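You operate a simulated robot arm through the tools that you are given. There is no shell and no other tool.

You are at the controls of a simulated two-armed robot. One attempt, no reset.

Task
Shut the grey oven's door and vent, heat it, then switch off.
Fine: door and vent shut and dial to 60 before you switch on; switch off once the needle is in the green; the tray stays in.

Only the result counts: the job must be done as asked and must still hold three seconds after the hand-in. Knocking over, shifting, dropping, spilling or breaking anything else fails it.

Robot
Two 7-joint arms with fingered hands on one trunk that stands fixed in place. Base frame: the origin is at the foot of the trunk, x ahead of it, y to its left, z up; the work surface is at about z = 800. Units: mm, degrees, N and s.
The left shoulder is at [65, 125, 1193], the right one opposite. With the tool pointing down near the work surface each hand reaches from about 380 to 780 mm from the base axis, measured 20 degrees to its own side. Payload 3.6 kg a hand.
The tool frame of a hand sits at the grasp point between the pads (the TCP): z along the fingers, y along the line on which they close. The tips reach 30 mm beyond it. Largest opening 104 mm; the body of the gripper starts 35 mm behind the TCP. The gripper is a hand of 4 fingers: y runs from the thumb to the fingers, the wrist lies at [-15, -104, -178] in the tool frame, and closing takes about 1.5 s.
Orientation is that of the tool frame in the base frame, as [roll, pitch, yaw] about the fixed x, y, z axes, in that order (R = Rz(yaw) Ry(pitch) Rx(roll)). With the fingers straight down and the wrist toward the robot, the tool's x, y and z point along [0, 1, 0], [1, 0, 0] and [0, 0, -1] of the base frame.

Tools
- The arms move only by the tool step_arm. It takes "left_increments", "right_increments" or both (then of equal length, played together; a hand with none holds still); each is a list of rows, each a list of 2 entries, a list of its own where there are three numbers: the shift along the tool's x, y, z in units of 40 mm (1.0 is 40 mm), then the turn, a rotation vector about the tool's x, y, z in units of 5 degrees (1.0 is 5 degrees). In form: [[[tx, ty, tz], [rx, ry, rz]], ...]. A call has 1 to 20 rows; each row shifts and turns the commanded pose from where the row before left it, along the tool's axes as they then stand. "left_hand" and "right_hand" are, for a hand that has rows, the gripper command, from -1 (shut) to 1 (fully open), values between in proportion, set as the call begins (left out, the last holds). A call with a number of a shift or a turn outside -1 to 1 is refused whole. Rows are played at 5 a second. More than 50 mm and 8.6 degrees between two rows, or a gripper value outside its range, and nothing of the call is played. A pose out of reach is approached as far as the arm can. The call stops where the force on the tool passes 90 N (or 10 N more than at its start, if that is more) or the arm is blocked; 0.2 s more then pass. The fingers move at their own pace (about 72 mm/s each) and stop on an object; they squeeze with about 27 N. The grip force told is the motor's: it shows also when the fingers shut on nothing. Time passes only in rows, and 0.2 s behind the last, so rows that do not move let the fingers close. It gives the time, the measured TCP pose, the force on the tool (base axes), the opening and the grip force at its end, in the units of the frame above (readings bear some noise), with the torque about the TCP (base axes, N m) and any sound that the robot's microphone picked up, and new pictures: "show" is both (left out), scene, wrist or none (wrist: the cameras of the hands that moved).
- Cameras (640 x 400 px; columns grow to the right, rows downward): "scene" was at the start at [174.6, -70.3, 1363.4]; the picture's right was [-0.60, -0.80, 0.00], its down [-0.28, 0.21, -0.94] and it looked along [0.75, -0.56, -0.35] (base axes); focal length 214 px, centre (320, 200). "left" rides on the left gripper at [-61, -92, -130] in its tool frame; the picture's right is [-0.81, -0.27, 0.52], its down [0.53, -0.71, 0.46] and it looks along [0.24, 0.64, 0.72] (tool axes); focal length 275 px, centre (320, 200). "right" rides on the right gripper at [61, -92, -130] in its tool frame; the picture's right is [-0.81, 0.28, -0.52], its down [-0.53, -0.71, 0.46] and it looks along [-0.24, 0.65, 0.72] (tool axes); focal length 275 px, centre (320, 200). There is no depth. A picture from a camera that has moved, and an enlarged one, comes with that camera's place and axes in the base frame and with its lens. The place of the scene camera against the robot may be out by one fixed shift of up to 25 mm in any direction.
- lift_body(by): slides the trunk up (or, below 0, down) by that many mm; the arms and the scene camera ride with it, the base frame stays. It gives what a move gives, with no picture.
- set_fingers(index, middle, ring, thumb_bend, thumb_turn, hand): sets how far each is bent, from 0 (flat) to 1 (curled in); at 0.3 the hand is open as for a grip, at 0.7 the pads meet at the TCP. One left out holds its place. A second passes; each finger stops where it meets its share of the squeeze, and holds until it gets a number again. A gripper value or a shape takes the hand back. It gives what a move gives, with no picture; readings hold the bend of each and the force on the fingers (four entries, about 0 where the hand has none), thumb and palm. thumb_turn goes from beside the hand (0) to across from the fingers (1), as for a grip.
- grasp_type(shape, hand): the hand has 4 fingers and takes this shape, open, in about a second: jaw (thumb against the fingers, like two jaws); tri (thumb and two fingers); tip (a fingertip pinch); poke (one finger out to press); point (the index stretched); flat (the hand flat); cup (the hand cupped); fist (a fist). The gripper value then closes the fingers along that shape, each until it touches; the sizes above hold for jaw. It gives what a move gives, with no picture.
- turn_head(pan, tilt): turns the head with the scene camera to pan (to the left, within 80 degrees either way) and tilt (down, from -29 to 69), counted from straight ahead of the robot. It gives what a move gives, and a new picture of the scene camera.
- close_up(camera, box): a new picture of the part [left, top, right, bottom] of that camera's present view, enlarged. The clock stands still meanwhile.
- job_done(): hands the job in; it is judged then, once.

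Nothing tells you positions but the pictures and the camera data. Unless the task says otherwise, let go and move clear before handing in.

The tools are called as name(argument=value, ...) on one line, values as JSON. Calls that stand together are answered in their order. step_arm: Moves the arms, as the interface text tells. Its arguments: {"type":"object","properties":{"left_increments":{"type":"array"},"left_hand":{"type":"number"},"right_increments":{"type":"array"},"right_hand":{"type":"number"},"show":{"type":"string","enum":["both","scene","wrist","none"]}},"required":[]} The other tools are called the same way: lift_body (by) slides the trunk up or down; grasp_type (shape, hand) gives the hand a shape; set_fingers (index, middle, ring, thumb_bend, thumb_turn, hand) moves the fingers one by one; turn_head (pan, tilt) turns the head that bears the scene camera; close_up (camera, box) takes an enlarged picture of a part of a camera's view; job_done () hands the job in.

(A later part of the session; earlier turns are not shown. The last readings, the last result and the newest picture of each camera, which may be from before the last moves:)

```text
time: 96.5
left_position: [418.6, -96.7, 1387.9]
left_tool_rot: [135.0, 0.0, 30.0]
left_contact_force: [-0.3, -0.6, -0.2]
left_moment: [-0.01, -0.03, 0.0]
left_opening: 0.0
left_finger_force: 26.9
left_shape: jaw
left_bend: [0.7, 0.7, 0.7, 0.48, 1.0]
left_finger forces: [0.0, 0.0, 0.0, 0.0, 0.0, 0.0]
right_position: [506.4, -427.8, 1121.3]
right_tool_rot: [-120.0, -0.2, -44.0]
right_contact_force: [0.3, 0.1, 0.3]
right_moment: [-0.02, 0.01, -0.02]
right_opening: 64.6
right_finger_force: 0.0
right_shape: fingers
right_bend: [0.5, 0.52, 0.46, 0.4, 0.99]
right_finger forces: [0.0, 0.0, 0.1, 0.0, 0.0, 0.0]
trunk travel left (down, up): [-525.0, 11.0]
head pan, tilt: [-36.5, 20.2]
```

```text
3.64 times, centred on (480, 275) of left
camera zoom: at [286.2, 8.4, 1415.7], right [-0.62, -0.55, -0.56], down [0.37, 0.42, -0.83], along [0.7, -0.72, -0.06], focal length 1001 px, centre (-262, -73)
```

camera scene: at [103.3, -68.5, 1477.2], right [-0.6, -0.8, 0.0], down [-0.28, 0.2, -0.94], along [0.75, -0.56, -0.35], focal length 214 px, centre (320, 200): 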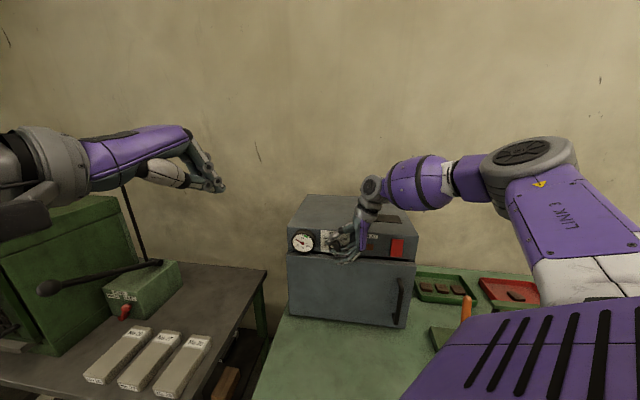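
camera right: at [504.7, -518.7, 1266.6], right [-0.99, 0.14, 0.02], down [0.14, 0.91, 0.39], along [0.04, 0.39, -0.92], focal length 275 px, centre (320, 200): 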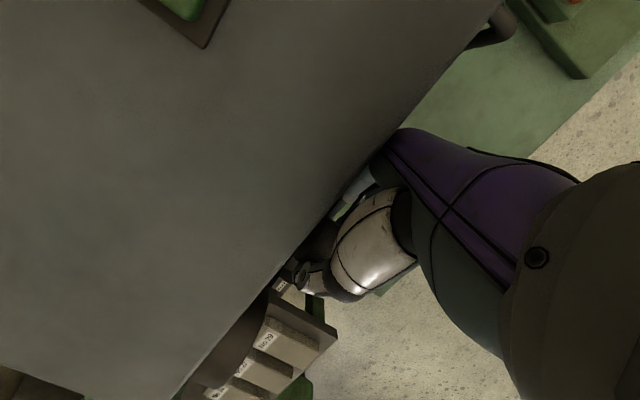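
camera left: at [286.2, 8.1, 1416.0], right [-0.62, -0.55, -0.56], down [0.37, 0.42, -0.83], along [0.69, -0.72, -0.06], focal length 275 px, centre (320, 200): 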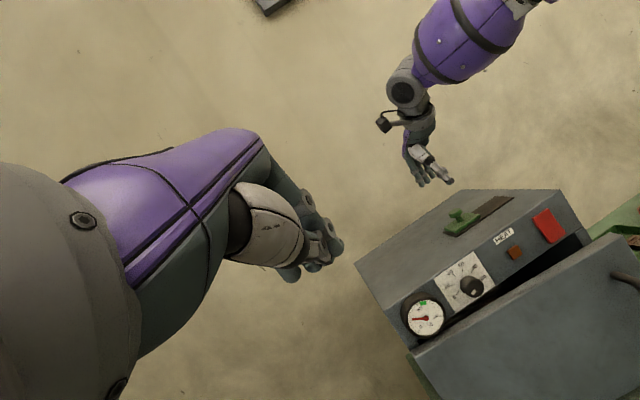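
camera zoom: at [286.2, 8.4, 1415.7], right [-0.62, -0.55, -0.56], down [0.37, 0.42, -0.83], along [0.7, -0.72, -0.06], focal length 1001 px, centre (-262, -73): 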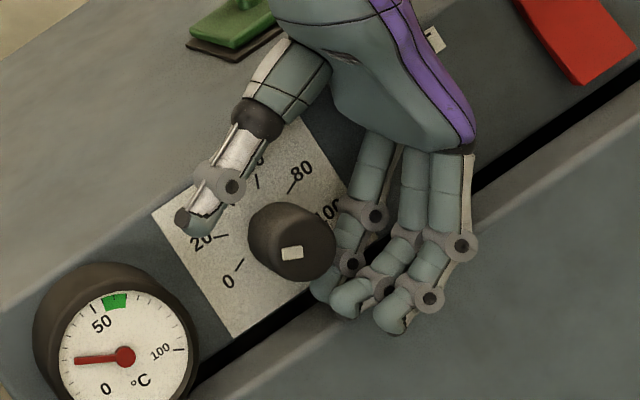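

The dial now reads about 22. I swing the open hand back around the knob to its starting lean for the next grip.

step_arm(right_increments=[[[0, -0.023, 0.001], [-1, 0, 0]], [[0, -0.023, 0.001], [-1, 0, 0]], [[0, -0.023, 0.001], [-1, 0, 0]], [[0, -0.023, 0.001], [-1, 0, 0]], [[0, -0.023, 0.001], [-1, 0, 0]], [[0, -0.023, 0.001], [-1, 0, 0]], [[0, -0.023, 0.001], [-1, 0, 0]], [[0, -0.023, 0.001], [-1, 0, 0]], [[0, -0.023, 0.001], [-1, 0, 0]], [[0, -0.023, 0.001], [-1, 0, 0]]], show="none")

close_up(camera="left", box=[420, 220, 540, 330])

```text
time: 98.7
left_position: [419.4, -97.3, 1387.6]
left_tool_rot: [135.1, 0.0, 30.1]
left_contact_force: [0.1, 0.3, 0.1]
left_moment: [0.0, -0.05, 0.0]
left_opening: 0.0
left_finger_force: 27.9
left_shape: jaw
left_bend: [0.7, 0.7, 0.7, 0.48, 1.0]
left_finger forces: [0.0, 0.1, 0.0, 0.0, 0.0, 0.1]
right_position: [512.4, -423.6, 1126.5]
right_tool_rot: [-170.1, -0.2, -43.9]
right_contact_force: [0.5, 0.3, 0.4]
right_moment: [0.0, 0.01, -0.01]
right_opening: 64.7
right_finger_force: 0.0
right_shape: fingers
right_bend: [0.5, 0.52, 0.46, 0.4, 0.99]
right_finger forces: [0.0, 0.1, 0.2, 0.0, 0.0, 0.0]
trunk travel left (down, up): [-525.0, 11.0]
head pan, tilt: [-36.5, 20.2]
```

```text
3.64 times, centred on (480, 275) of left
camera zoom: at [287.2, 7.8, 1415.4], right [-0.62, -0.55, -0.56], down [0.37, 0.42, -0.83], along [0.7, -0.72, -0.06], focal length 1001 px, centre (-262, -73)
```

zoom: 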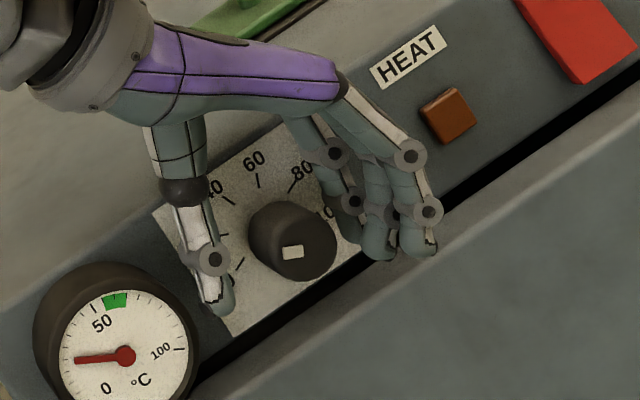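

The mark stayed put and the hand is back in place. I close on the knob again.

set_fingers(hand="right", index=0.8, middle=0.8, thumb_bend=0.9)

step_arm(right_increments=[[[0, 0, 0], [0, 0, 0]], [[0, 0.024, 0.001], [1, 0, 0]], [[0, 0.024, 0.001], [1, 0, 0]], [[0, 0.024, 0.001], [1, 0, 0]], [[0, 0.024, 0.001], [1, 0, 0]]], show="none")

close_up(camera="left", box=[420, 220, 540, 330])

```text
time: 99.7
left_position: [419.7, -97.0, 1386.2]
left_tool_rot: [135.0, 0.1, 29.9]
left_contact_force: [0.5, 0.5, 0.2]
left_moment: [-0.02, -0.04, 0.01]
left_opening: 0.2
left_finger_force: 27.2
left_shape: jaw
left_bend: [0.7, 0.7, 0.7, 0.48, 1.0]
left_finger forces: [0.0, 0.1, 0.0, 0.0, 0.1, 0.0]
right_position: [511.5, -421.7, 1124.9]
right_tool_rot: [-170.0, 0.0, -43.8]
right_contact_force: [-3.4, 14.9, -18.2]
right_moment: [0.24, 0.14, -0.06]
right_opening: 22.0
right_finger_force: 28.8
right_shape: fingers
right_bend: [0.58, 0.72, 0.46, 0.64, 1.0]
right_finger forces: [12.4, 18.7, 0.0, 0.0, 26.2, 0.0]
trunk travel left (down, up): [-525.0, 11.0]
head pan, tilt: [-36.5, 20.2]
```

```text
time: 100.9
left_position: [419.1, -97.0, 1386.3]
left_tool_rot: [135.1, 0.1, 30.0]
left_contact_force: [0.5, -0.2, -0.8]
left_moment: [0.02, 0.04, -0.01]
left_opening: 0.0
left_finger_force: 26.6
left_shape: jaw
left_bend: [0.7, 0.7, 0.7, 0.48, 1.0]
left_finger forces: [0.0, 0.1, 0.0, 0.1, 0.1, 0.0]
right_position: [509.0, -423.8, 1125.0]
right_tool_rot: [-149.9, 0.1, -43.7]
right_contact_force: [-4.6, 20.8, -20.4]
right_moment: [0.24, 0.26, 0.02]
right_opening: 22.3
right_finger_force: 29.8
right_shape: fingers
right_bend: [0.57, 0.71, 0.46, 0.64, 1.0]
right_finger forces: [14.5, 20.5, 0.1, 0.1, 24.1, 0.1]
trunk travel left (down, up): [-525.0, 11.0]
head pan, tilt: [-36.5, 20.2]
```

```text
3.64 times, centred on (480, 275) of left
camera zoom: at [287.9, 9.4, 1415.3], right [-0.62, -0.55, -0.56], down [0.37, 0.42, -0.83], along [0.7, -0.72, -0.06], focal length 1001 px, centre (-262, -73)
```

zoom: 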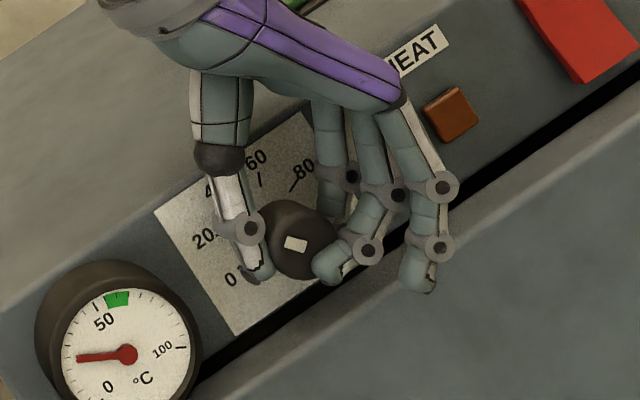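

The knob turns with the hand again. I continue 25 degrees.

step_arm(right_increments=[[[0, 0.024, 0.001], [1, 0, 0]], [[0, 0.024, 0.001], [1, 0, 0]], [[0, 0.024, 0.001], [1, 0, 0]], [[0, 0.024, 0.001], [1, 0, 0]], [[0, 0.024, 0.001], [1, 0, 0]]], show="none")

close_up(camera="left", box=[420, 220, 540, 330])

```text
time: 102.1
left_position: [418.4, -95.9, 1387.1]
left_tool_rot: [134.9, 0.1, 29.9]
left_contact_force: [-0.2, 0.2, -0.3]
left_moment: [0.02, 0.0, 0.02]
left_opening: 0.0
left_finger_force: 27.0
left_shape: jaw
left_bend: [0.7, 0.7, 0.7, 0.48, 1.0]
left_finger forces: [0.0, 0.0, 0.1, 0.0, 0.0, 0.0]
right_position: [507.0, -427.1, 1121.9]
right_tool_rot: [-125.1, -0.2, -44.0]
right_contact_force: [-0.1, 18.2, -13.2]
right_moment: [0.14, 0.16, 0.16]
right_opening: 22.2
right_finger_force: 26.3
right_shape: fingers
right_bend: [0.56, 0.67, 0.46, 0.66, 1.0]
right_finger forces: [15.4, 15.8, 0.1, 0.0, 21.7, 0.1]
trunk travel left (down, up): [-525.0, 11.0]
head pan, tilt: [-36.5, 20.2]
```

```text
3.64 times, centred on (480, 275) of left
camera zoom: at [287.6, 9.6, 1415.5], right [-0.62, -0.55, -0.56], down [0.37, 0.42, -0.83], along [0.7, -0.72, -0.06], focal length 1001 px, centre (-262, -73)
```

zoom: 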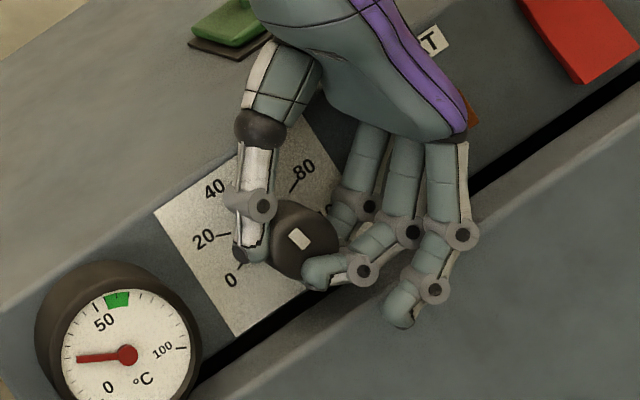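

I release again and read the dial.

set_fingers(hand="right", thumb_bend=0.4, index=0.5, middle=0.52)

close_up(camera="left", box=[440, 240, 530, 320])

step_arm(right_increments=[[[0, -0.023, 0.001], [-1, 0, 0]], [[0, -0.023, 0.001], [-1, 0, 0]], [[0, -0.023, 0.001], [-1, 0, 0]], [[0, -0.023, 0.001], [-1, 0, 0]], [[0, -0.023, 0.001], [-1, 0, 0]], [[0, -0.023, 0.001], [-1, 0, 0]], [[0, -0.023, 0.001], [-1, 0, 0]], [[0, -0.023, 0.001], [-1, 0, 0]], [[0, -0.023, 0.001], [-1, 0, 0]]], show="none")

close_up(camera="left", box=[440, 240, 530, 320])

```text
time: 103.1
left_position: [418.1, -97.7, 1387.5]
left_tool_rot: [134.9, 0.0, 30.1]
left_contact_force: [-0.4, -0.2, -0.7]
left_moment: [0.0, 0.03, -0.01]
left_opening: 0.0
left_finger_force: 27.1
left_shape: jaw
left_bend: [0.7, 0.7, 0.7, 0.48, 1.0]
left_finger forces: [0.0, 0.0, 0.0, 0.0, 0.0, 0.0]
right_position: [504.9, -429.1, 1121.6]
right_tool_rot: [-125.0, -0.3, -44.2]
right_contact_force: [-0.8, 0.2, -0.6]
right_moment: [-0.04, -0.01, -0.05]
right_opening: 64.4
right_finger_force: 0.0
right_shape: fingers
right_bend: [0.5, 0.52, 0.46, 0.4, 0.99]
right_finger forces: [0.0, 0.0, 0.1, 0.0, 0.0, 0.1]
trunk travel left (down, up): [-525.0, 11.0]
head pan, tilt: [-36.5, 20.2]
```

```text
5.00 times, centred on (485, 280) of left
camera zoom: at [286.5, 8.2, 1415.5], right [-0.62, -0.55, -0.56], down [0.37, 0.42, -0.83], along [0.7, -0.72, -0.06], focal length 1376 px, centre (-505, -200)
```

zoom: 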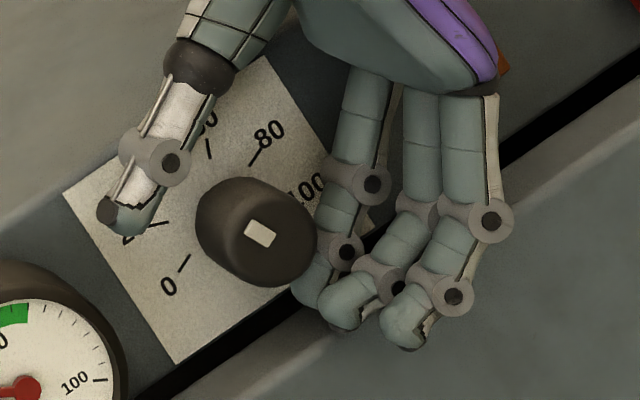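

```text
time: 105.1
left_position: [418.6, -97.8, 1386.9]
left_tool_rot: [135.0, 0.1, 30.2]
left_contact_force: [-1.0, 0.4, -0.2]
left_moment: [0.01, -0.01, -0.01]
left_opening: 0.1
left_finger_force: 26.9
left_shape: jaw
left_bend: [0.7, 0.7, 0.7, 0.48, 1.0]
left_finger forces: [0.0, 0.0, 0.1, 0.1, 0.0, 0.0]
right_position: [510.4, -423.5, 1126.8]
right_tool_rot: [-170.0, -0.2, -43.9]
right_contact_force: [0.7, 1.0, -0.1]
right_moment: [0.03, -0.02, 0.01]
right_opening: 64.2
right_finger_force: 0.0
right_shape: fingers
right_bend: [0.5, 0.52, 0.46, 0.4, 0.99]
right_finger forces: [0.0, 0.0, 0.1, 0.0, 0.0, 0.2]
trunk travel left (down, up): [-525.0, 11.0]
head pan, tilt: [-36.5, 20.2]
```

```text
5.00 times, centred on (485, 280) of left
camera zoom: at [287.2, 7.9, 1415.4], right [-0.62, -0.55, -0.56], down [0.37, 0.42, -0.83], along [0.7, -0.72, -0.06], focal length 1376 px, centre (-505, -200)
```

zoom: 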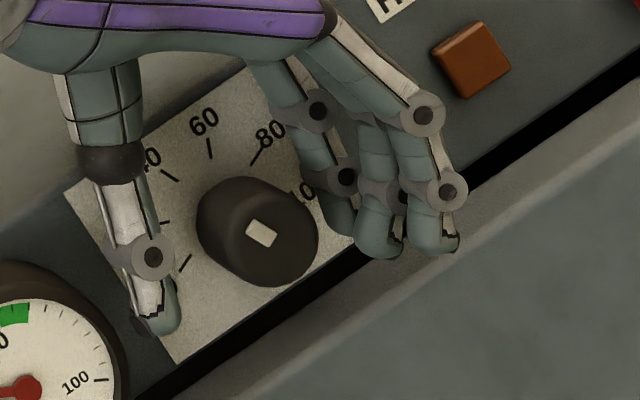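

The dial is around 40 to 45 now. I'll zoom in to measure it more exactly before the final turn.

close_up(camera="left", box=[465, 260, 505, 300])

close_up(camera="scene", box=[310, 220, 365, 265])

```text
10.00 times, centred on (485, 280) of left
camera zoom: at [287.2, 7.9, 1415.4], right [-0.62, -0.55, -0.56], down [0.37, 0.42, -0.83], along [0.7, -0.72, -0.06], focal length 2753 px, centre (-1330, -600)
```

zoom: 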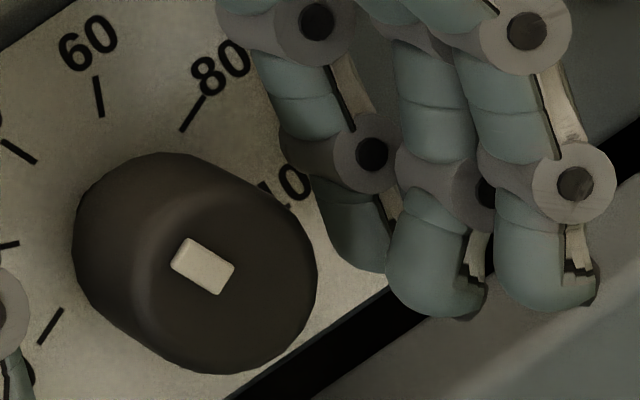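

```text
8.89 times, centred on (338, 242) of scene
camera zoom: at [103.5, -70.2, 1477.0], right [-0.6, -0.8, 0.0], down [-0.28, 0.21, -0.94], along [0.75, -0.56, -0.35], focal length 1906 px, centre (164, -178)
```

zoom: 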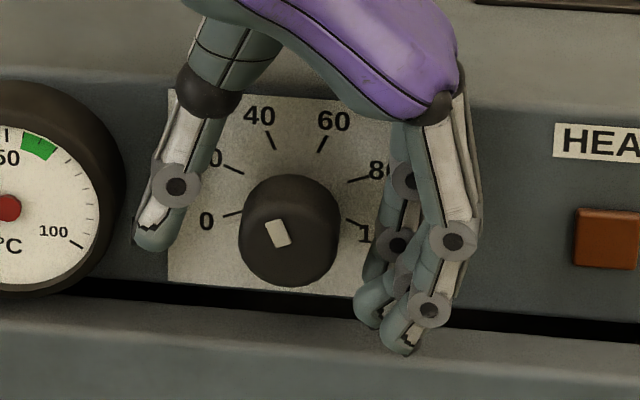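

Measured from two cameras the mark stands at about -26 degrees, i.e. a setting near 38; 60 needs about 49 degrees more. I lean back another 5 degrees, grip again and turn.

step_arm(right_increments=[[[0, -0.023, 0.001], [-1, 0, 0]]], show="none")

set_fingers(hand="right", index=0.8, middle=0.8, thumb_bend=0.9)

step_arm(right_increments=[[[0, 0, 0], [0, 0, 0]], [[0, 0.024, 0.001], [1, 0, 0]], [[0, 0.024, 0.001], [1, 0, 0]], [[0, 0.024, 0.001], [1, 0, 0]], [[0, 0.024, 0.001], [1, 0, 0]], [[0, 0.024, 0.001], [1, 0, 0]], [[0, 0.024, 0.001], [1, 0, 0]], [[0, 0.024, 0.001], [1, 0, 0]], [[0, 0.024, 0.001], [1, 0, 0]], [[0, 0.024, 0.001], [1, 0, 0]]], show="none")

close_up(camera="left", box=[465, 260, 505, 300])

close_up(camera="scene", box=[310, 220, 365, 265])

```text
time: 105.5
left_position: [420.2, -98.6, 1387.4]
left_tool_rot: [135.1, 0.0, 30.0]
left_contact_force: [0.7, -1.0, 0.5]
left_moment: [0.05, -0.01, -0.02]
left_opening: 0.0
left_finger_force: 27.1
left_shape: jaw
left_bend: [0.7, 0.7, 0.7, 0.48, 1.0]
left_finger forces: [0.0, 0.1, 0.0, 0.0, 0.0, 0.0]
right_position: [511.1, -423.1, 1126.7]
right_tool_rot: [-175.0, -0.1, -44.0]
right_contact_force: [0.5, -0.3, -0.4]
right_moment: [0.0, -0.01, 0.0]
right_opening: 64.6
right_finger_force: 0.2
right_shape: fingers
right_bend: [0.5, 0.52, 0.46, 0.4, 0.99]
right_finger forces: [0.0, 0.0, 0.0, 0.1, 0.0, 0.1]
trunk travel left (down, up): [-525.0, 11.0]
head pan, tilt: [-36.5, 20.2]
```

```text
time: 106.5
left_position: [418.0, -98.2, 1386.4]
left_tool_rot: [135.1, 0.0, 30.1]
left_contact_force: [-0.2, 0.7, 0.5]
left_moment: [-0.02, 0.03, 0.01]
left_opening: 0.2
left_finger_force: 26.9
left_shape: jaw
left_bend: [0.7, 0.7, 0.7, 0.48, 1.0]
left_finger forces: [0.1, 0.1, 0.0, 0.0, 0.0, 0.1]
right_position: [509.8, -425.2, 1125.3]
right_tool_rot: [-175.0, 0.0, -43.9]
right_contact_force: [-11.5, 3.0, -11.2]
right_moment: [0.03, 0.28, -0.11]
right_opening: 25.0
right_finger_force: 17.6
right_shape: fingers
right_bend: [0.61, 0.72, 0.46, 0.6, 1.0]
right_finger forces: [10.6, 14.1, 0.0, 0.0, 10.5, 0.0]
trunk travel left (down, up): [-525.0, 11.0]
head pan, tilt: [-36.5, 20.2]
```

```text
time: 108.7
left_position: [418.9, -98.2, 1387.9]
left_tool_rot: [135.0, 0.1, 30.0]
left_contact_force: [-1.1, 0.2, 0.7]
left_moment: [0.02, 0.0, 0.01]
left_opening: 0.1
left_finger_force: 26.9
left_shape: jaw
left_bend: [0.7, 0.7, 0.7, 0.48, 1.0]
left_finger forces: [0.0, 0.1, 0.0, 0.0, 0.1, 0.0]
right_position: [505.1, -429.8, 1121.6]
right_tool_rot: [-130.1, 0.1, -43.9]
right_contact_force: [-9.4, 11.8, -20.3]
right_moment: [0.08, 0.37, 0.1]
right_opening: 25.4
right_finger_force: 19.4
right_shape: fingers
right_bend: [0.58, 0.66, 0.46, 0.62, 1.0]
right_finger forces: [13.7, 16.7, 0.0, 0.1, 8.1, 0.1]
trunk travel left (down, up): [-525.0, 11.0]
head pan, tilt: [-36.5, 20.2]
```

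```text
10.00 times, centred on (485, 280) of left
camera zoom: at [287.0, 8.2, 1415.4], right [-0.62, -0.55, -0.56], down [0.37, 0.42, -0.83], along [0.7, -0.72, -0.06], focal length 2753 px, centre (-1330, -600)
```

zoom: 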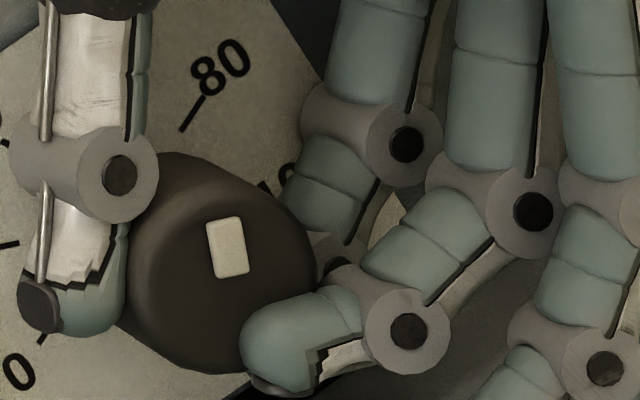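

```text
8.89 times, centred on (338, 242) of scene
camera zoom: at [103.3, -69.9, 1477.0], right [-0.6, -0.8, 0.0], down [-0.28, 0.21, -0.94], along [0.75, -0.56, -0.35], focal length 1906 px, centre (164, -178)
```

zoom: 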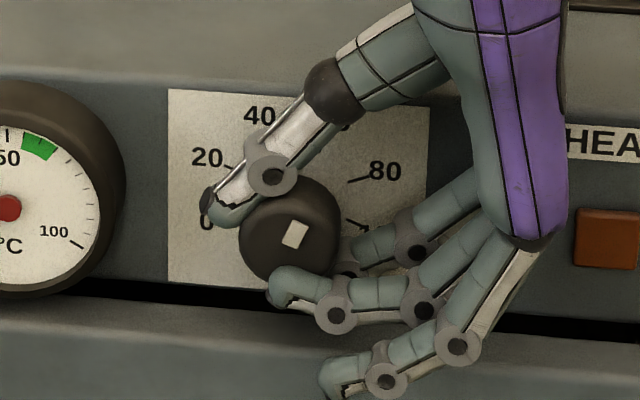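

Both cameras put the mark at about +22 degrees: the dial is at 60. I release the knob gently and check that it stays.

set_fingers(hand="right", thumb_bend=0.4, index=0.5, middle=0.52)

close_up(camera="left", box=[465, 260, 505, 300])

close_up(camera="scene", box=[310, 220, 365, 265])

```text
time: 109.7
left_position: [418.6, -98.8, 1387.1]
left_tool_rot: [135.1, 0.0, 30.0]
left_contact_force: [1.1, -0.7, -0.4]
left_moment: [0.02, 0.01, 0.01]
left_opening: 0.1
left_finger_force: 27.4
left_shape: jaw
left_bend: [0.7, 0.7, 0.7, 0.48, 1.0]
left_finger forces: [0.0, 0.1, 0.0, 0.0, 0.0, 0.1]
right_position: [504.8, -430.6, 1123.1]
right_tool_rot: [-130.0, -0.2, -44.0]
right_contact_force: [0.4, -0.9, 0.3]
right_moment: [0.0, 0.0, 0.01]
right_opening: 64.8
right_finger_force: 0.0
right_shape: fingers
right_bend: [0.5, 0.52, 0.46, 0.4, 0.99]
right_finger forces: [0.0, 0.1, 0.0, 0.0, 0.0, 0.0]
trunk travel left (down, up): [-525.0, 11.0]
head pan, tilt: [-36.5, 20.2]
```

```text
10.00 times, centred on (485, 280) of left
camera zoom: at [286.8, 7.5, 1415.4], right [-0.62, -0.55, -0.56], down [0.37, 0.42, -0.83], along [0.7, -0.72, -0.06], focal length 2753 px, centre (-1330, -600)
```

zoom: 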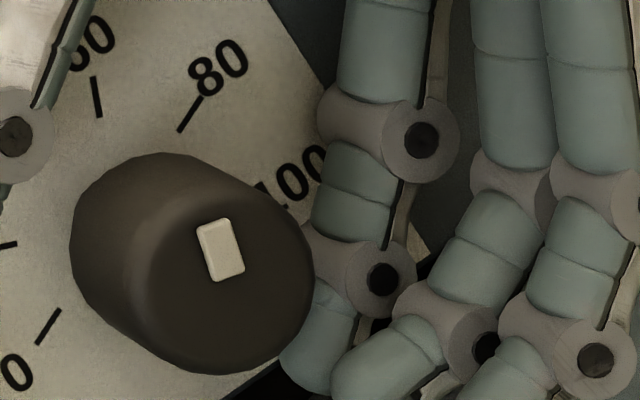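

```text
8.89 times, centred on (338, 242) of scene
camera zoom: at [103.1, -70.6, 1476.9], right [-0.6, -0.8, 0.0], down [-0.28, 0.21, -0.94], along [0.75, -0.56, -0.35], focal length 1906 px, centre (164, -178)
```

zoom: 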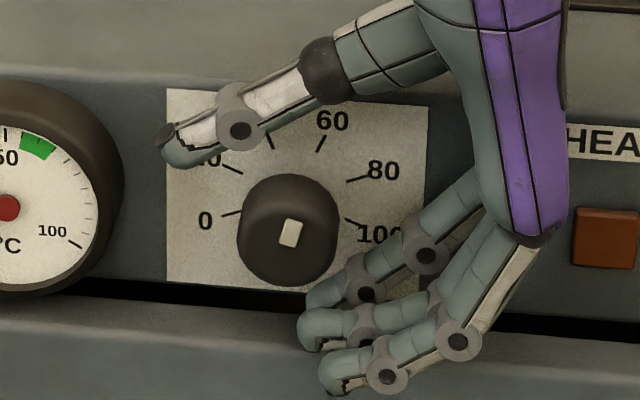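

On release the knob sprang back a little, to about 57. I'll regrip and turn it slightly past 60 so that it settles on 60.

step_arm(right_increments=[[[0, -0.023, 0.001], [-1, 0, 0]], [[0, -0.023, 0.001], [-1, 0, 0]], [[0, -0.023, 0.001], [-1, 0, 0]], [[0, -0.023, 0.001], [-1, 0, 0]], [[0, -0.023, 0.001], [-1, 0, 0]], [[0, -0.023, 0.001], [-1, 0, 0]]], show="none")

set_fingers(hand="right", index=0.8, middle=0.8, thumb_bend=0.9)

close_up(camera="left", box=[465, 260, 505, 300])

close_up(camera="scene", box=[310, 220, 365, 265])

```text
time: 111.1
left_position: [417.9, -98.3, 1386.9]
left_tool_rot: [135.0, 0.1, 30.0]
left_contact_force: [0.3, 0.0, 0.1]
left_moment: [-0.03, 0.03, -0.01]
left_opening: 0.0
left_finger_force: 26.9
left_shape: jaw
left_bend: [0.7, 0.7, 0.7, 0.48, 1.0]
left_finger forces: [0.1, 0.0, 0.0, 0.0, 0.1, 0.1]
right_position: [508.5, -426.2, 1127.4]
right_tool_rot: [-160.1, -0.1, -44.0]
right_contact_force: [0.3, 0.6, 0.6]
right_moment: [-0.04, 0.02, -0.02]
right_opening: 64.9
right_finger_force: 0.0
right_shape: fingers
right_bend: [0.5, 0.52, 0.46, 0.4, 0.99]
right_finger forces: [0.1, 0.0, 0.0, 0.0, 0.0, 0.0]
trunk travel left (down, up): [-525.0, 11.0]
head pan, tilt: [-36.5, 20.2]
```

```text
time: 112.1
left_position: [419.3, -99.1, 1386.7]
left_tool_rot: [135.0, -0.1, 30.0]
left_contact_force: [0.0, 0.0, -0.5]
left_moment: [-0.03, 0.02, 0.01]
left_opening: 0.0
left_finger_force: 27.0
left_shape: jaw
left_bend: [0.7, 0.7, 0.7, 0.48, 1.0]
left_finger forces: [0.1, 0.0, 0.0, 0.0, 0.0, 0.1]
right_position: [507.4, -427.2, 1125.8]
right_tool_rot: [-160.0, 0.0, -43.9]
right_contact_force: [-9.4, 4.9, -13.1]
right_moment: [0.07, 0.26, -0.05]
right_opening: 24.8
right_finger_force: 17.9
right_shape: fingers
right_bend: [0.61, 0.71, 0.46, 0.6, 1.0]
right_finger forces: [10.6, 14.6, 0.0, 0.1, 10.1, 0.0]
trunk travel left (down, up): [-525.0, 11.0]
head pan, tilt: [-36.5, 20.2]
```

```text
10.00 times, centred on (485, 280) of left
camera zoom: at [286.2, 7.7, 1415.5], right [-0.62, -0.55, -0.56], down [0.37, 0.42, -0.83], along [0.7, -0.72, -0.06], focal length 2753 px, centre (-1330, -600)
```

zoom: 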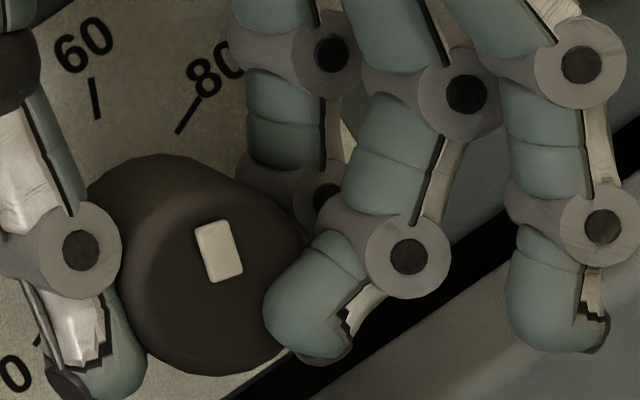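

```text
8.89 times, centred on (338, 242) of scene
camera zoom: at [102.5, -70.4, 1477.0], right [-0.6, -0.8, 0.0], down [-0.28, 0.21, -0.94], along [0.75, -0.56, -0.35], focal length 1906 px, centre (164, -178)
```

zoom: 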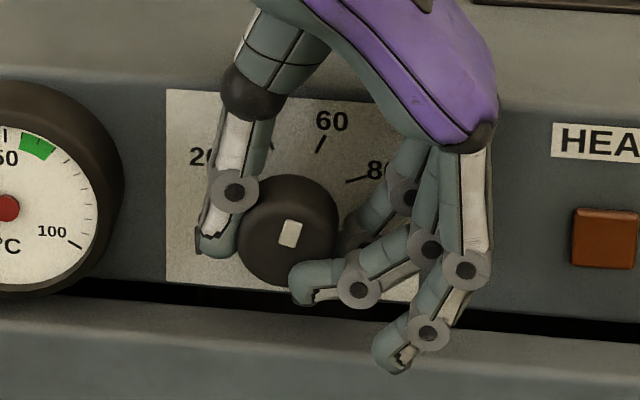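

Gripped again without moving the mark. I turn 12 degrees further, then release.

step_arm(right_increments=[[[0, 0.024, 0.001], [1, 0, 0]], [[0, 0.024, 0.001], [1, 0, 0]], [[0, 0.01, 0], [0.4, 0, 0]], [[0, 0, 0], [0, 0, 0]]], show="none")

close_up(camera="left", box=[465, 260, 505, 300])

set_fingers(hand="right", thumb_bend=0.4, index=0.5, middle=0.52)

close_up(camera="left", box=[465, 260, 505, 300])

close_up(camera="scene", box=[310, 220, 365, 265])

```text
time: 113.1
left_position: [418.7, -97.7, 1387.8]
left_tool_rot: [135.0, -0.1, 30.0]
left_contact_force: [0.5, 0.0, 0.5]
left_moment: [0.02, -0.02, 0.01]
left_opening: 0.3
left_finger_force: 27.1
left_shape: jaw
left_bend: [0.7, 0.7, 0.7, 0.48, 1.0]
left_finger forces: [0.0, 0.0, 0.0, 0.0, 0.0, 0.0]
right_position: [506.6, -428.2, 1124.3]
right_tool_rot: [-148.0, 0.0, -43.8]
right_contact_force: [-11.1, 8.0, -18.7]
right_moment: [0.07, 0.36, 0.02]
right_opening: 25.0
right_finger_force: 18.7
right_shape: fingers
right_bend: [0.59, 0.67, 0.46, 0.61, 1.0]
right_finger forces: [12.4, 16.2, 0.0, 0.1, 9.1, 0.1]
trunk travel left (down, up): [-525.0, 11.0]
head pan, tilt: [-36.5, 20.2]
```

```text
10.00 times, centred on (485, 280) of left
camera zoom: at [286.5, 7.9, 1415.5], right [-0.62, -0.55, -0.56], down [0.37, 0.42, -0.83], along [0.7, -0.72, -0.06], focal length 2753 px, centre (-1330, -600)
```

zoom: 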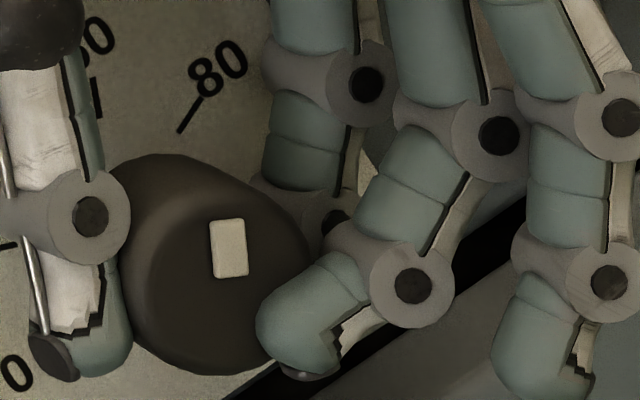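

```text
time: 114.1
left_position: [418.6, -96.9, 1387.2]
left_tool_rot: [135.0, 0.0, 29.9]
left_contact_force: [0.7, 0.9, -0.4]
left_moment: [0.01, 0.01, -0.02]
left_opening: 0.3
left_finger_force: 27.3
left_shape: jaw
left_bend: [0.7, 0.7, 0.7, 0.48, 1.0]
left_finger forces: [0.1, 0.0, 0.0, 0.0, 0.0, 0.1]
right_position: [509.1, -427.7, 1125.1]
right_tool_rot: [-148.0, -0.2, -43.9]
right_contact_force: [0.0, -0.1, 0.1]
right_moment: [-0.01, -0.02, 0.0]
right_opening: 64.4
right_finger_force: 0.1
right_shape: fingers
right_bend: [0.5, 0.52, 0.46, 0.4, 0.99]
right_finger forces: [0.0, 0.0, 0.0, 0.0, 0.0, 0.1]
trunk travel left (down, up): [-525.0, 11.0]
head pan, tilt: [-36.5, 20.2]
```

```text
10.00 times, centred on (485, 280) of left
camera zoom: at [286.2, 8.4, 1415.7], right [-0.62, -0.55, -0.56], down [0.37, 0.42, -0.83], along [0.7, -0.72, -0.06], focal length 2753 px, centre (-1330, -600)
```

zoom: 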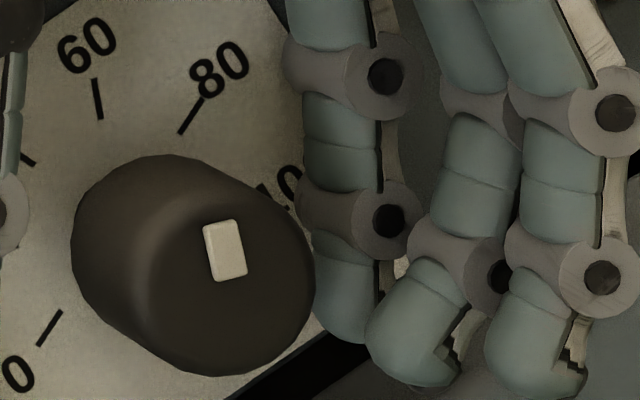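

```text
8.89 times, centred on (338, 242) of scene
camera zoom: at [102.5, -69.6, 1477.1], right [-0.6, -0.8, 0.0], down [-0.28, 0.21, -0.94], along [0.75, -0.56, -0.35], focal length 1906 px, centre (164, -178)
```

zoom: 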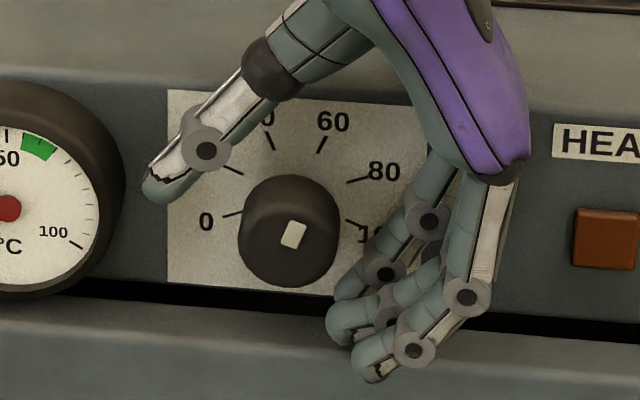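

The dial now stands on 60 by both cameras and holds with the hand open. I withdraw the hand up and back along its own axis, away from the knob.

step_arm(right_increments=[[[0, 0, -0.4], [0, 0, 0]], [[0, 0, -0.6], [0, 0, 0]], [[0, 0, -0.75], [0, 0, 0]], [[0, 0, -0.75], [0, 0, 0]], [[0, 0, -0.75], [0, 0, 0]]])

close_up(camera="left", box=[425, 215, 605, 345])

close_up(camera="scene", box=[285, 190, 425, 270])

```text
time: 115.3
left_position: [417.6, -97.8, 1388.3]
left_tool_rot: [135.0, 0.0, 30.0]
left_contact_force: [-0.2, -0.7, 0.4]
left_moment: [0.02, -0.01, 0.03]
left_opening: 0.1
left_finger_force: 26.8
left_shape: jaw
left_bend: [0.7, 0.7, 0.7, 0.48, 1.0]
left_finger forces: [0.0, 0.0, 0.1, 0.1, 0.0, 0.1]
right_position: [459.4, -478.3, 1234.6]
right_tool_rot: [-147.9, -0.3, -44.0]
right_contact_force: [0.2, 0.4, 0.0]
right_moment: [0.0, -0.04, 0.02]
right_opening: 64.4
right_finger_force: 0.0
right_shape: fingers
right_bend: [0.5, 0.52, 0.46, 0.4, 0.99]
right_finger forces: [0.0, 0.0, 0.1, 0.0, 0.1, 0.0]
trunk travel left (down, up): [-525.0, 11.0]
head pan, tilt: [-36.5, 20.2]
camera scene: at [102.4, -70.2, 1477.1], right [-0.6, -0.8, 0.0], down [-0.28, 0.21, -0.94], along [0.75, -0.56, -0.35], focal length 214 px, centre (320, 200)
camera right: at [509.9, -515.1, 1393.9], right [-0.94, 0.2, 0.29], down [0.2, 0.98, -0.01], along [-0.29, 0.05, -0.96], focal length 275 px, centre (320, 200)
```

scene: 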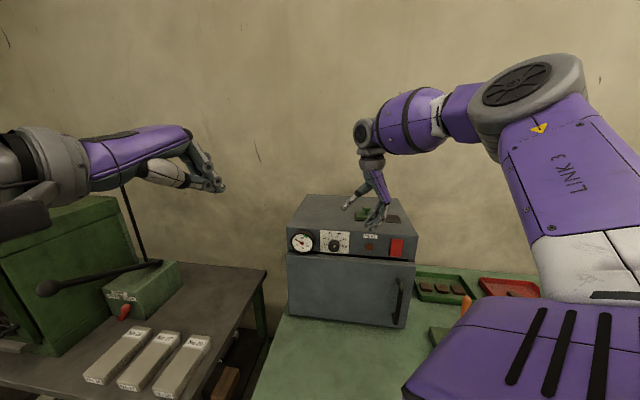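
right: 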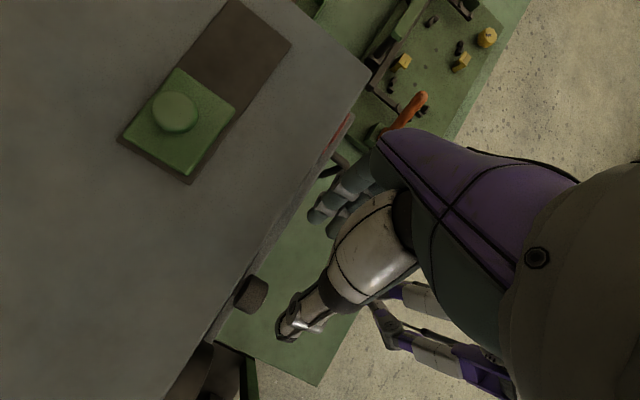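

```text
3.08 times, centred on (515, 280) of left
camera zoom: at [286.1, 7.8, 1415.8], right [-0.62, -0.55, -0.56], down [0.37, 0.42, -0.83], along [0.7, -0.72, -0.06], focal length 847 px, centre (-280, -46)
```

zoom: 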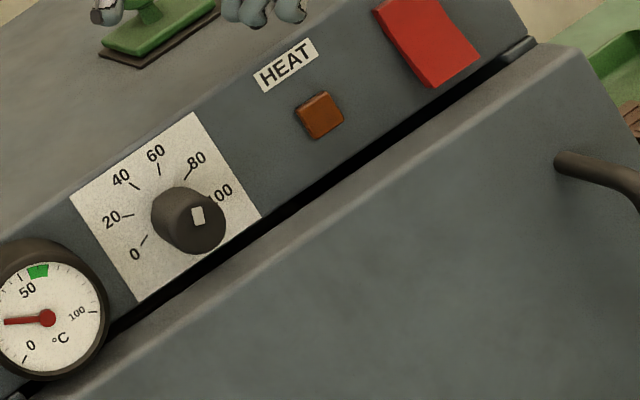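

```text
4.57 times, centred on (355, 230) of scene
camera zoom: at [102.4, -70.2, 1477.1], right [-0.6, -0.8, 0.0], down [-0.28, 0.21, -0.94], along [0.75, -0.56, -0.35], focal length 980 px, centre (160, 63)
```

zoom: 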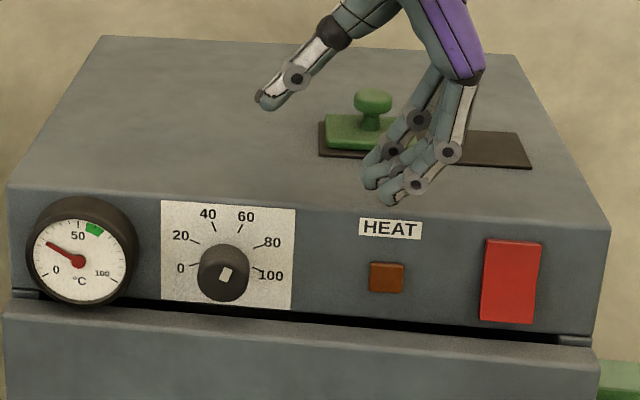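

Everything is as wanted so far. Now I'll study the red rocker closely to see which half stands out.

close_up(camera="left", box=[530, 205, 570, 245])

close_up(camera="scene", box=[380, 230, 420, 270])

close_up(camera="right", box=[300, 90, 390, 190])

```text
10.00 times, centred on (550, 225) of left
camera zoom: at [286.1, 7.8, 1415.8], right [-0.62, -0.55, -0.56], down [0.37, 0.42, -0.83], along [0.7, -0.72, -0.06], focal length 2753 px, centre (-1980, -50)
```

zoom: 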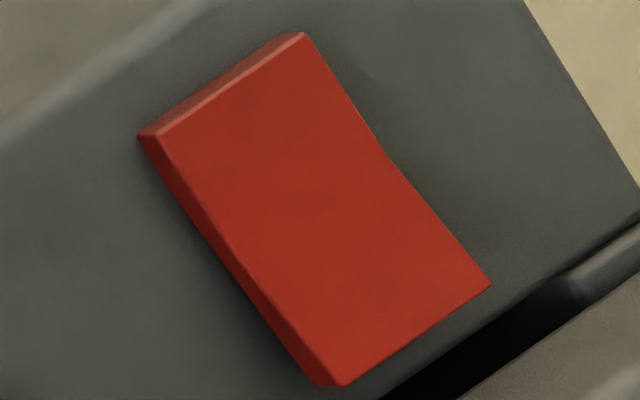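

```text
10.00 times, centred on (400, 250) of scene
camera zoom: at [102.4, -70.2, 1477.1], right [-0.6, -0.8, 0.0], down [-0.28, 0.21, -0.94], along [0.75, -0.56, -0.35], focal length 2145 px, centre (-480, -300)
```

zoom: 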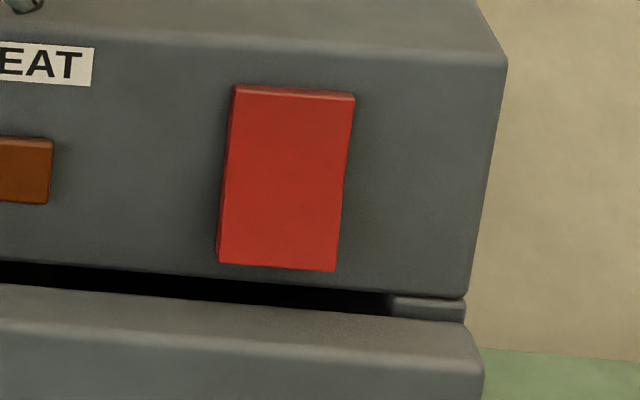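

```text
4.00 times, centred on (345, 140) of right
camera zoom: at [509.9, -515.1, 1393.9], right [-0.94, 0.2, 0.29], down [0.2, 0.98, -0.01], along [-0.29, 0.05, -0.96], focal length 1101 px, centre (220, 440)
```

zoom: 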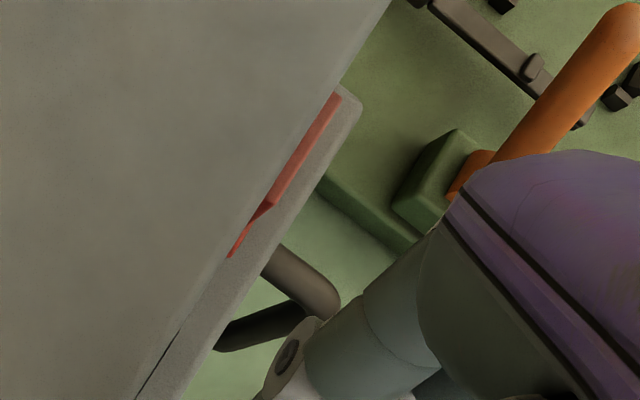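

By triangulation the rocker's lower half stands about 6 mm further out than its upper half, so I take it that pressing the lower half switches on and the upper half switches off. I close the hand, raise it a little and turn it back to the usual downward heading.

step_arm(right_increments=[[[0, -0.53, -0.848], [0, 0, 0]], [[0, 0, 0], [-1, 0, 0]], [[0, 0, 0], [-1, 0, 0]], [[0, 0, 0], [-1, 0, 0]], [[0, 0, 0], [-1, 0, 0]], [[0, 0, 0], [-1, 0, 0]], [[0, 0, 0], [-1, 0, 0]], [[0, 0, 0], [-0.4, 0, 0]], [[0, 0, 0], [0, 0, -1]], [[0, 0, 0], [0, 0, -1]], [[0, 0, 0], [0, 0, -1]], [[0, 0, 0], [0, 0, -1]], [[0, 0, 0], [0, 0, -1]], [[0, 0, 0], [0, 0, -1]], [[0, 0, 0], [0, 0, -1]], [[0, 0, 0], [0, 0, -1]]], right_hand=-1)

```text
time: 118.7
left_position: [418.4, -98.4, 1387.4]
left_tool_rot: [135.0, 0.0, 30.0]
left_contact_force: [0.3, 0.5, 0.1]
left_moment: [0.01, 0.05, -0.02]
left_opening: 0.0
left_finger_force: 26.4
left_shape: jaw
left_bend: [0.7, 0.7, 0.7, 0.48, 1.0]
left_finger forces: [0.1, 0.0, 0.0, 0.1, 0.0, 0.1]
right_position: [460.4, -477.0, 1275.3]
right_tool_rot: [180.0, 0.0, -3.9]
right_contact_force: [-0.2, -0.1, 0.2]
right_moment: [0.01, -0.01, 0.0]
right_opening: 0.0
right_finger_force: 27.2
right_shape: jaw
right_bend: [0.7, 0.7, 0.7, 0.47, 1.0]
right_finger forces: [0.1, 0.0, 0.0, 0.0, 0.1, 0.0]
trunk travel left (down, up): [-525.0, 11.0]
head pan, tilt: [-36.5, 20.2]
camera scene: at [102.6, -70.4, 1477.1], right [-0.6, -0.8, 0.0], down [-0.28, 0.21, -0.94], along [0.75, -0.56, -0.35], focal length 214 px, centre (320, 200)
camera right: at [526.7, -391.3, 1406.1], right [-0.83, -0.22, 0.52], down [-0.48, 0.75, -0.46], along [-0.28, -0.63, -0.72], focal length 275 px, centre (320, 200)
```

scene: 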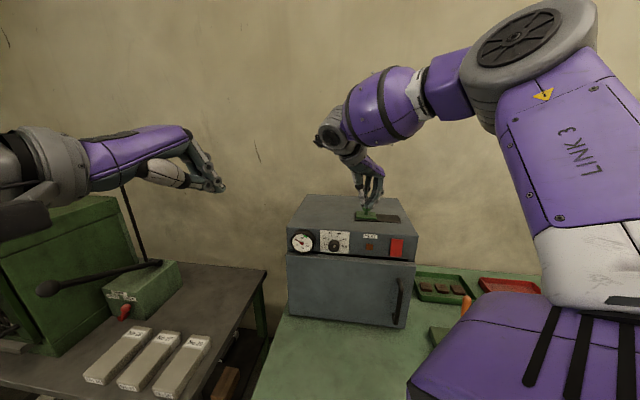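
right: 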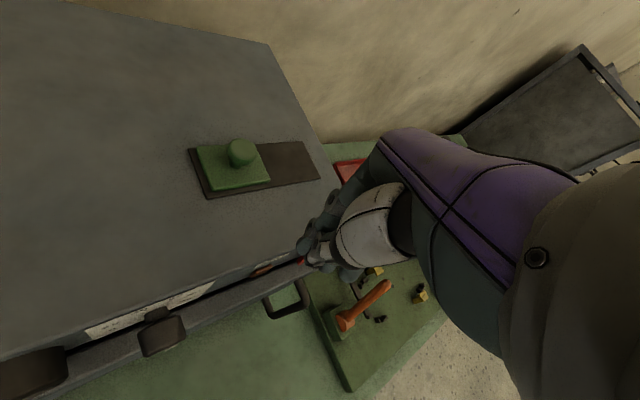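

I finish the turn and move the hand to a spot in front of and above the rocker.

step_arm(right_increments=[[[0, 0, 0], [0, 0, -1]], [[0, 0, 0], [0, 0, -1]], [[0, 0, 0], [0, 0, -1]], [[0, 0, 0], [0, 0, -1]], [[0, 0, 0], [0, 0, -1]], [[0, 0, 0], [0, 0, -1]], [[0, 0, 0], [0, 0, -1]], [[0, 0, 0], [0, 0, -1]], [[0, 0, 0], [0, 0, -1]], [[0, 0, 0], [0, 0, -1]], [[-0.686, -0.6375, 0], [0, 0, 0]], [[-0.686, -0.6375, 0], [0, 0, 0]], [[-0.686, -0.6375, 0], [0, 0, 0]], [[-0.686, -0.6375, 0], [0, 0, 0]]])

```text
time: 121.7
left_position: [416.1, -97.4, 1388.4]
left_tool_rot: [134.9, -0.1, 30.1]
left_contact_force: [0.1, 0.3, -0.3]
left_moment: [-0.02, 0.02, 0.03]
left_opening: 0.0
left_finger_force: 26.8
left_shape: jaw
left_bend: [0.7, 0.7, 0.7, 0.48, 1.0]
left_finger forces: [0.1, 0.0, 0.0, 0.0, 0.0, 0.0]
right_position: [308.5, -485.2, 1277.2]
right_tool_rot: [179.8, 0.0, 46.1]
right_contact_force: [0.6, -0.5, 0.1]
right_moment: [0.01, -0.02, -0.01]
right_opening: 0.0
right_finger_force: 26.9
right_shape: jaw
right_bend: [0.7, 0.7, 0.7, 0.47, 1.0]
right_finger forces: [0.0, 0.1, 0.0, 0.0, 0.0, 0.1]
trunk travel left (down, up): [-525.0, 11.0]
head pan, tilt: [-36.5, 20.2]
camera scene: at [101.4, -70.0, 1477.3], right [-0.6, -0.8, 0.0], down [-0.28, 0.21, -0.94], along [0.75, -0.56, -0.34], focal length 214 px, centre (320, 200)
camera right: at [285.2, -378.2, 1408.1], right [-0.37, -0.77, 0.52], down [-0.88, 0.11, -0.46], along [0.3, -0.62, -0.72], focal length 275 px, centre (320, 200)
```

scene: 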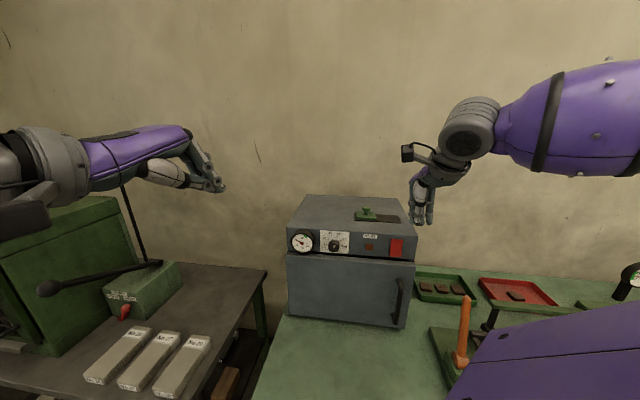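
right: 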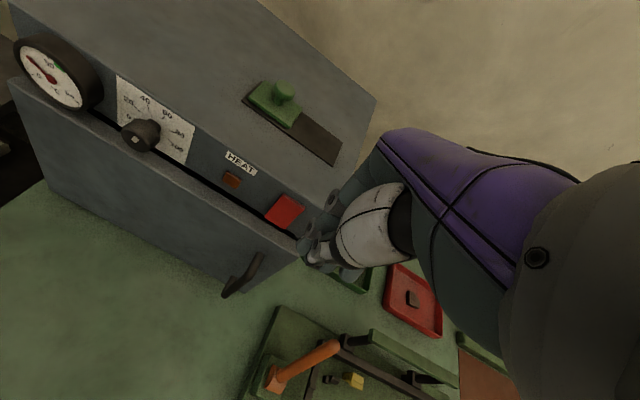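

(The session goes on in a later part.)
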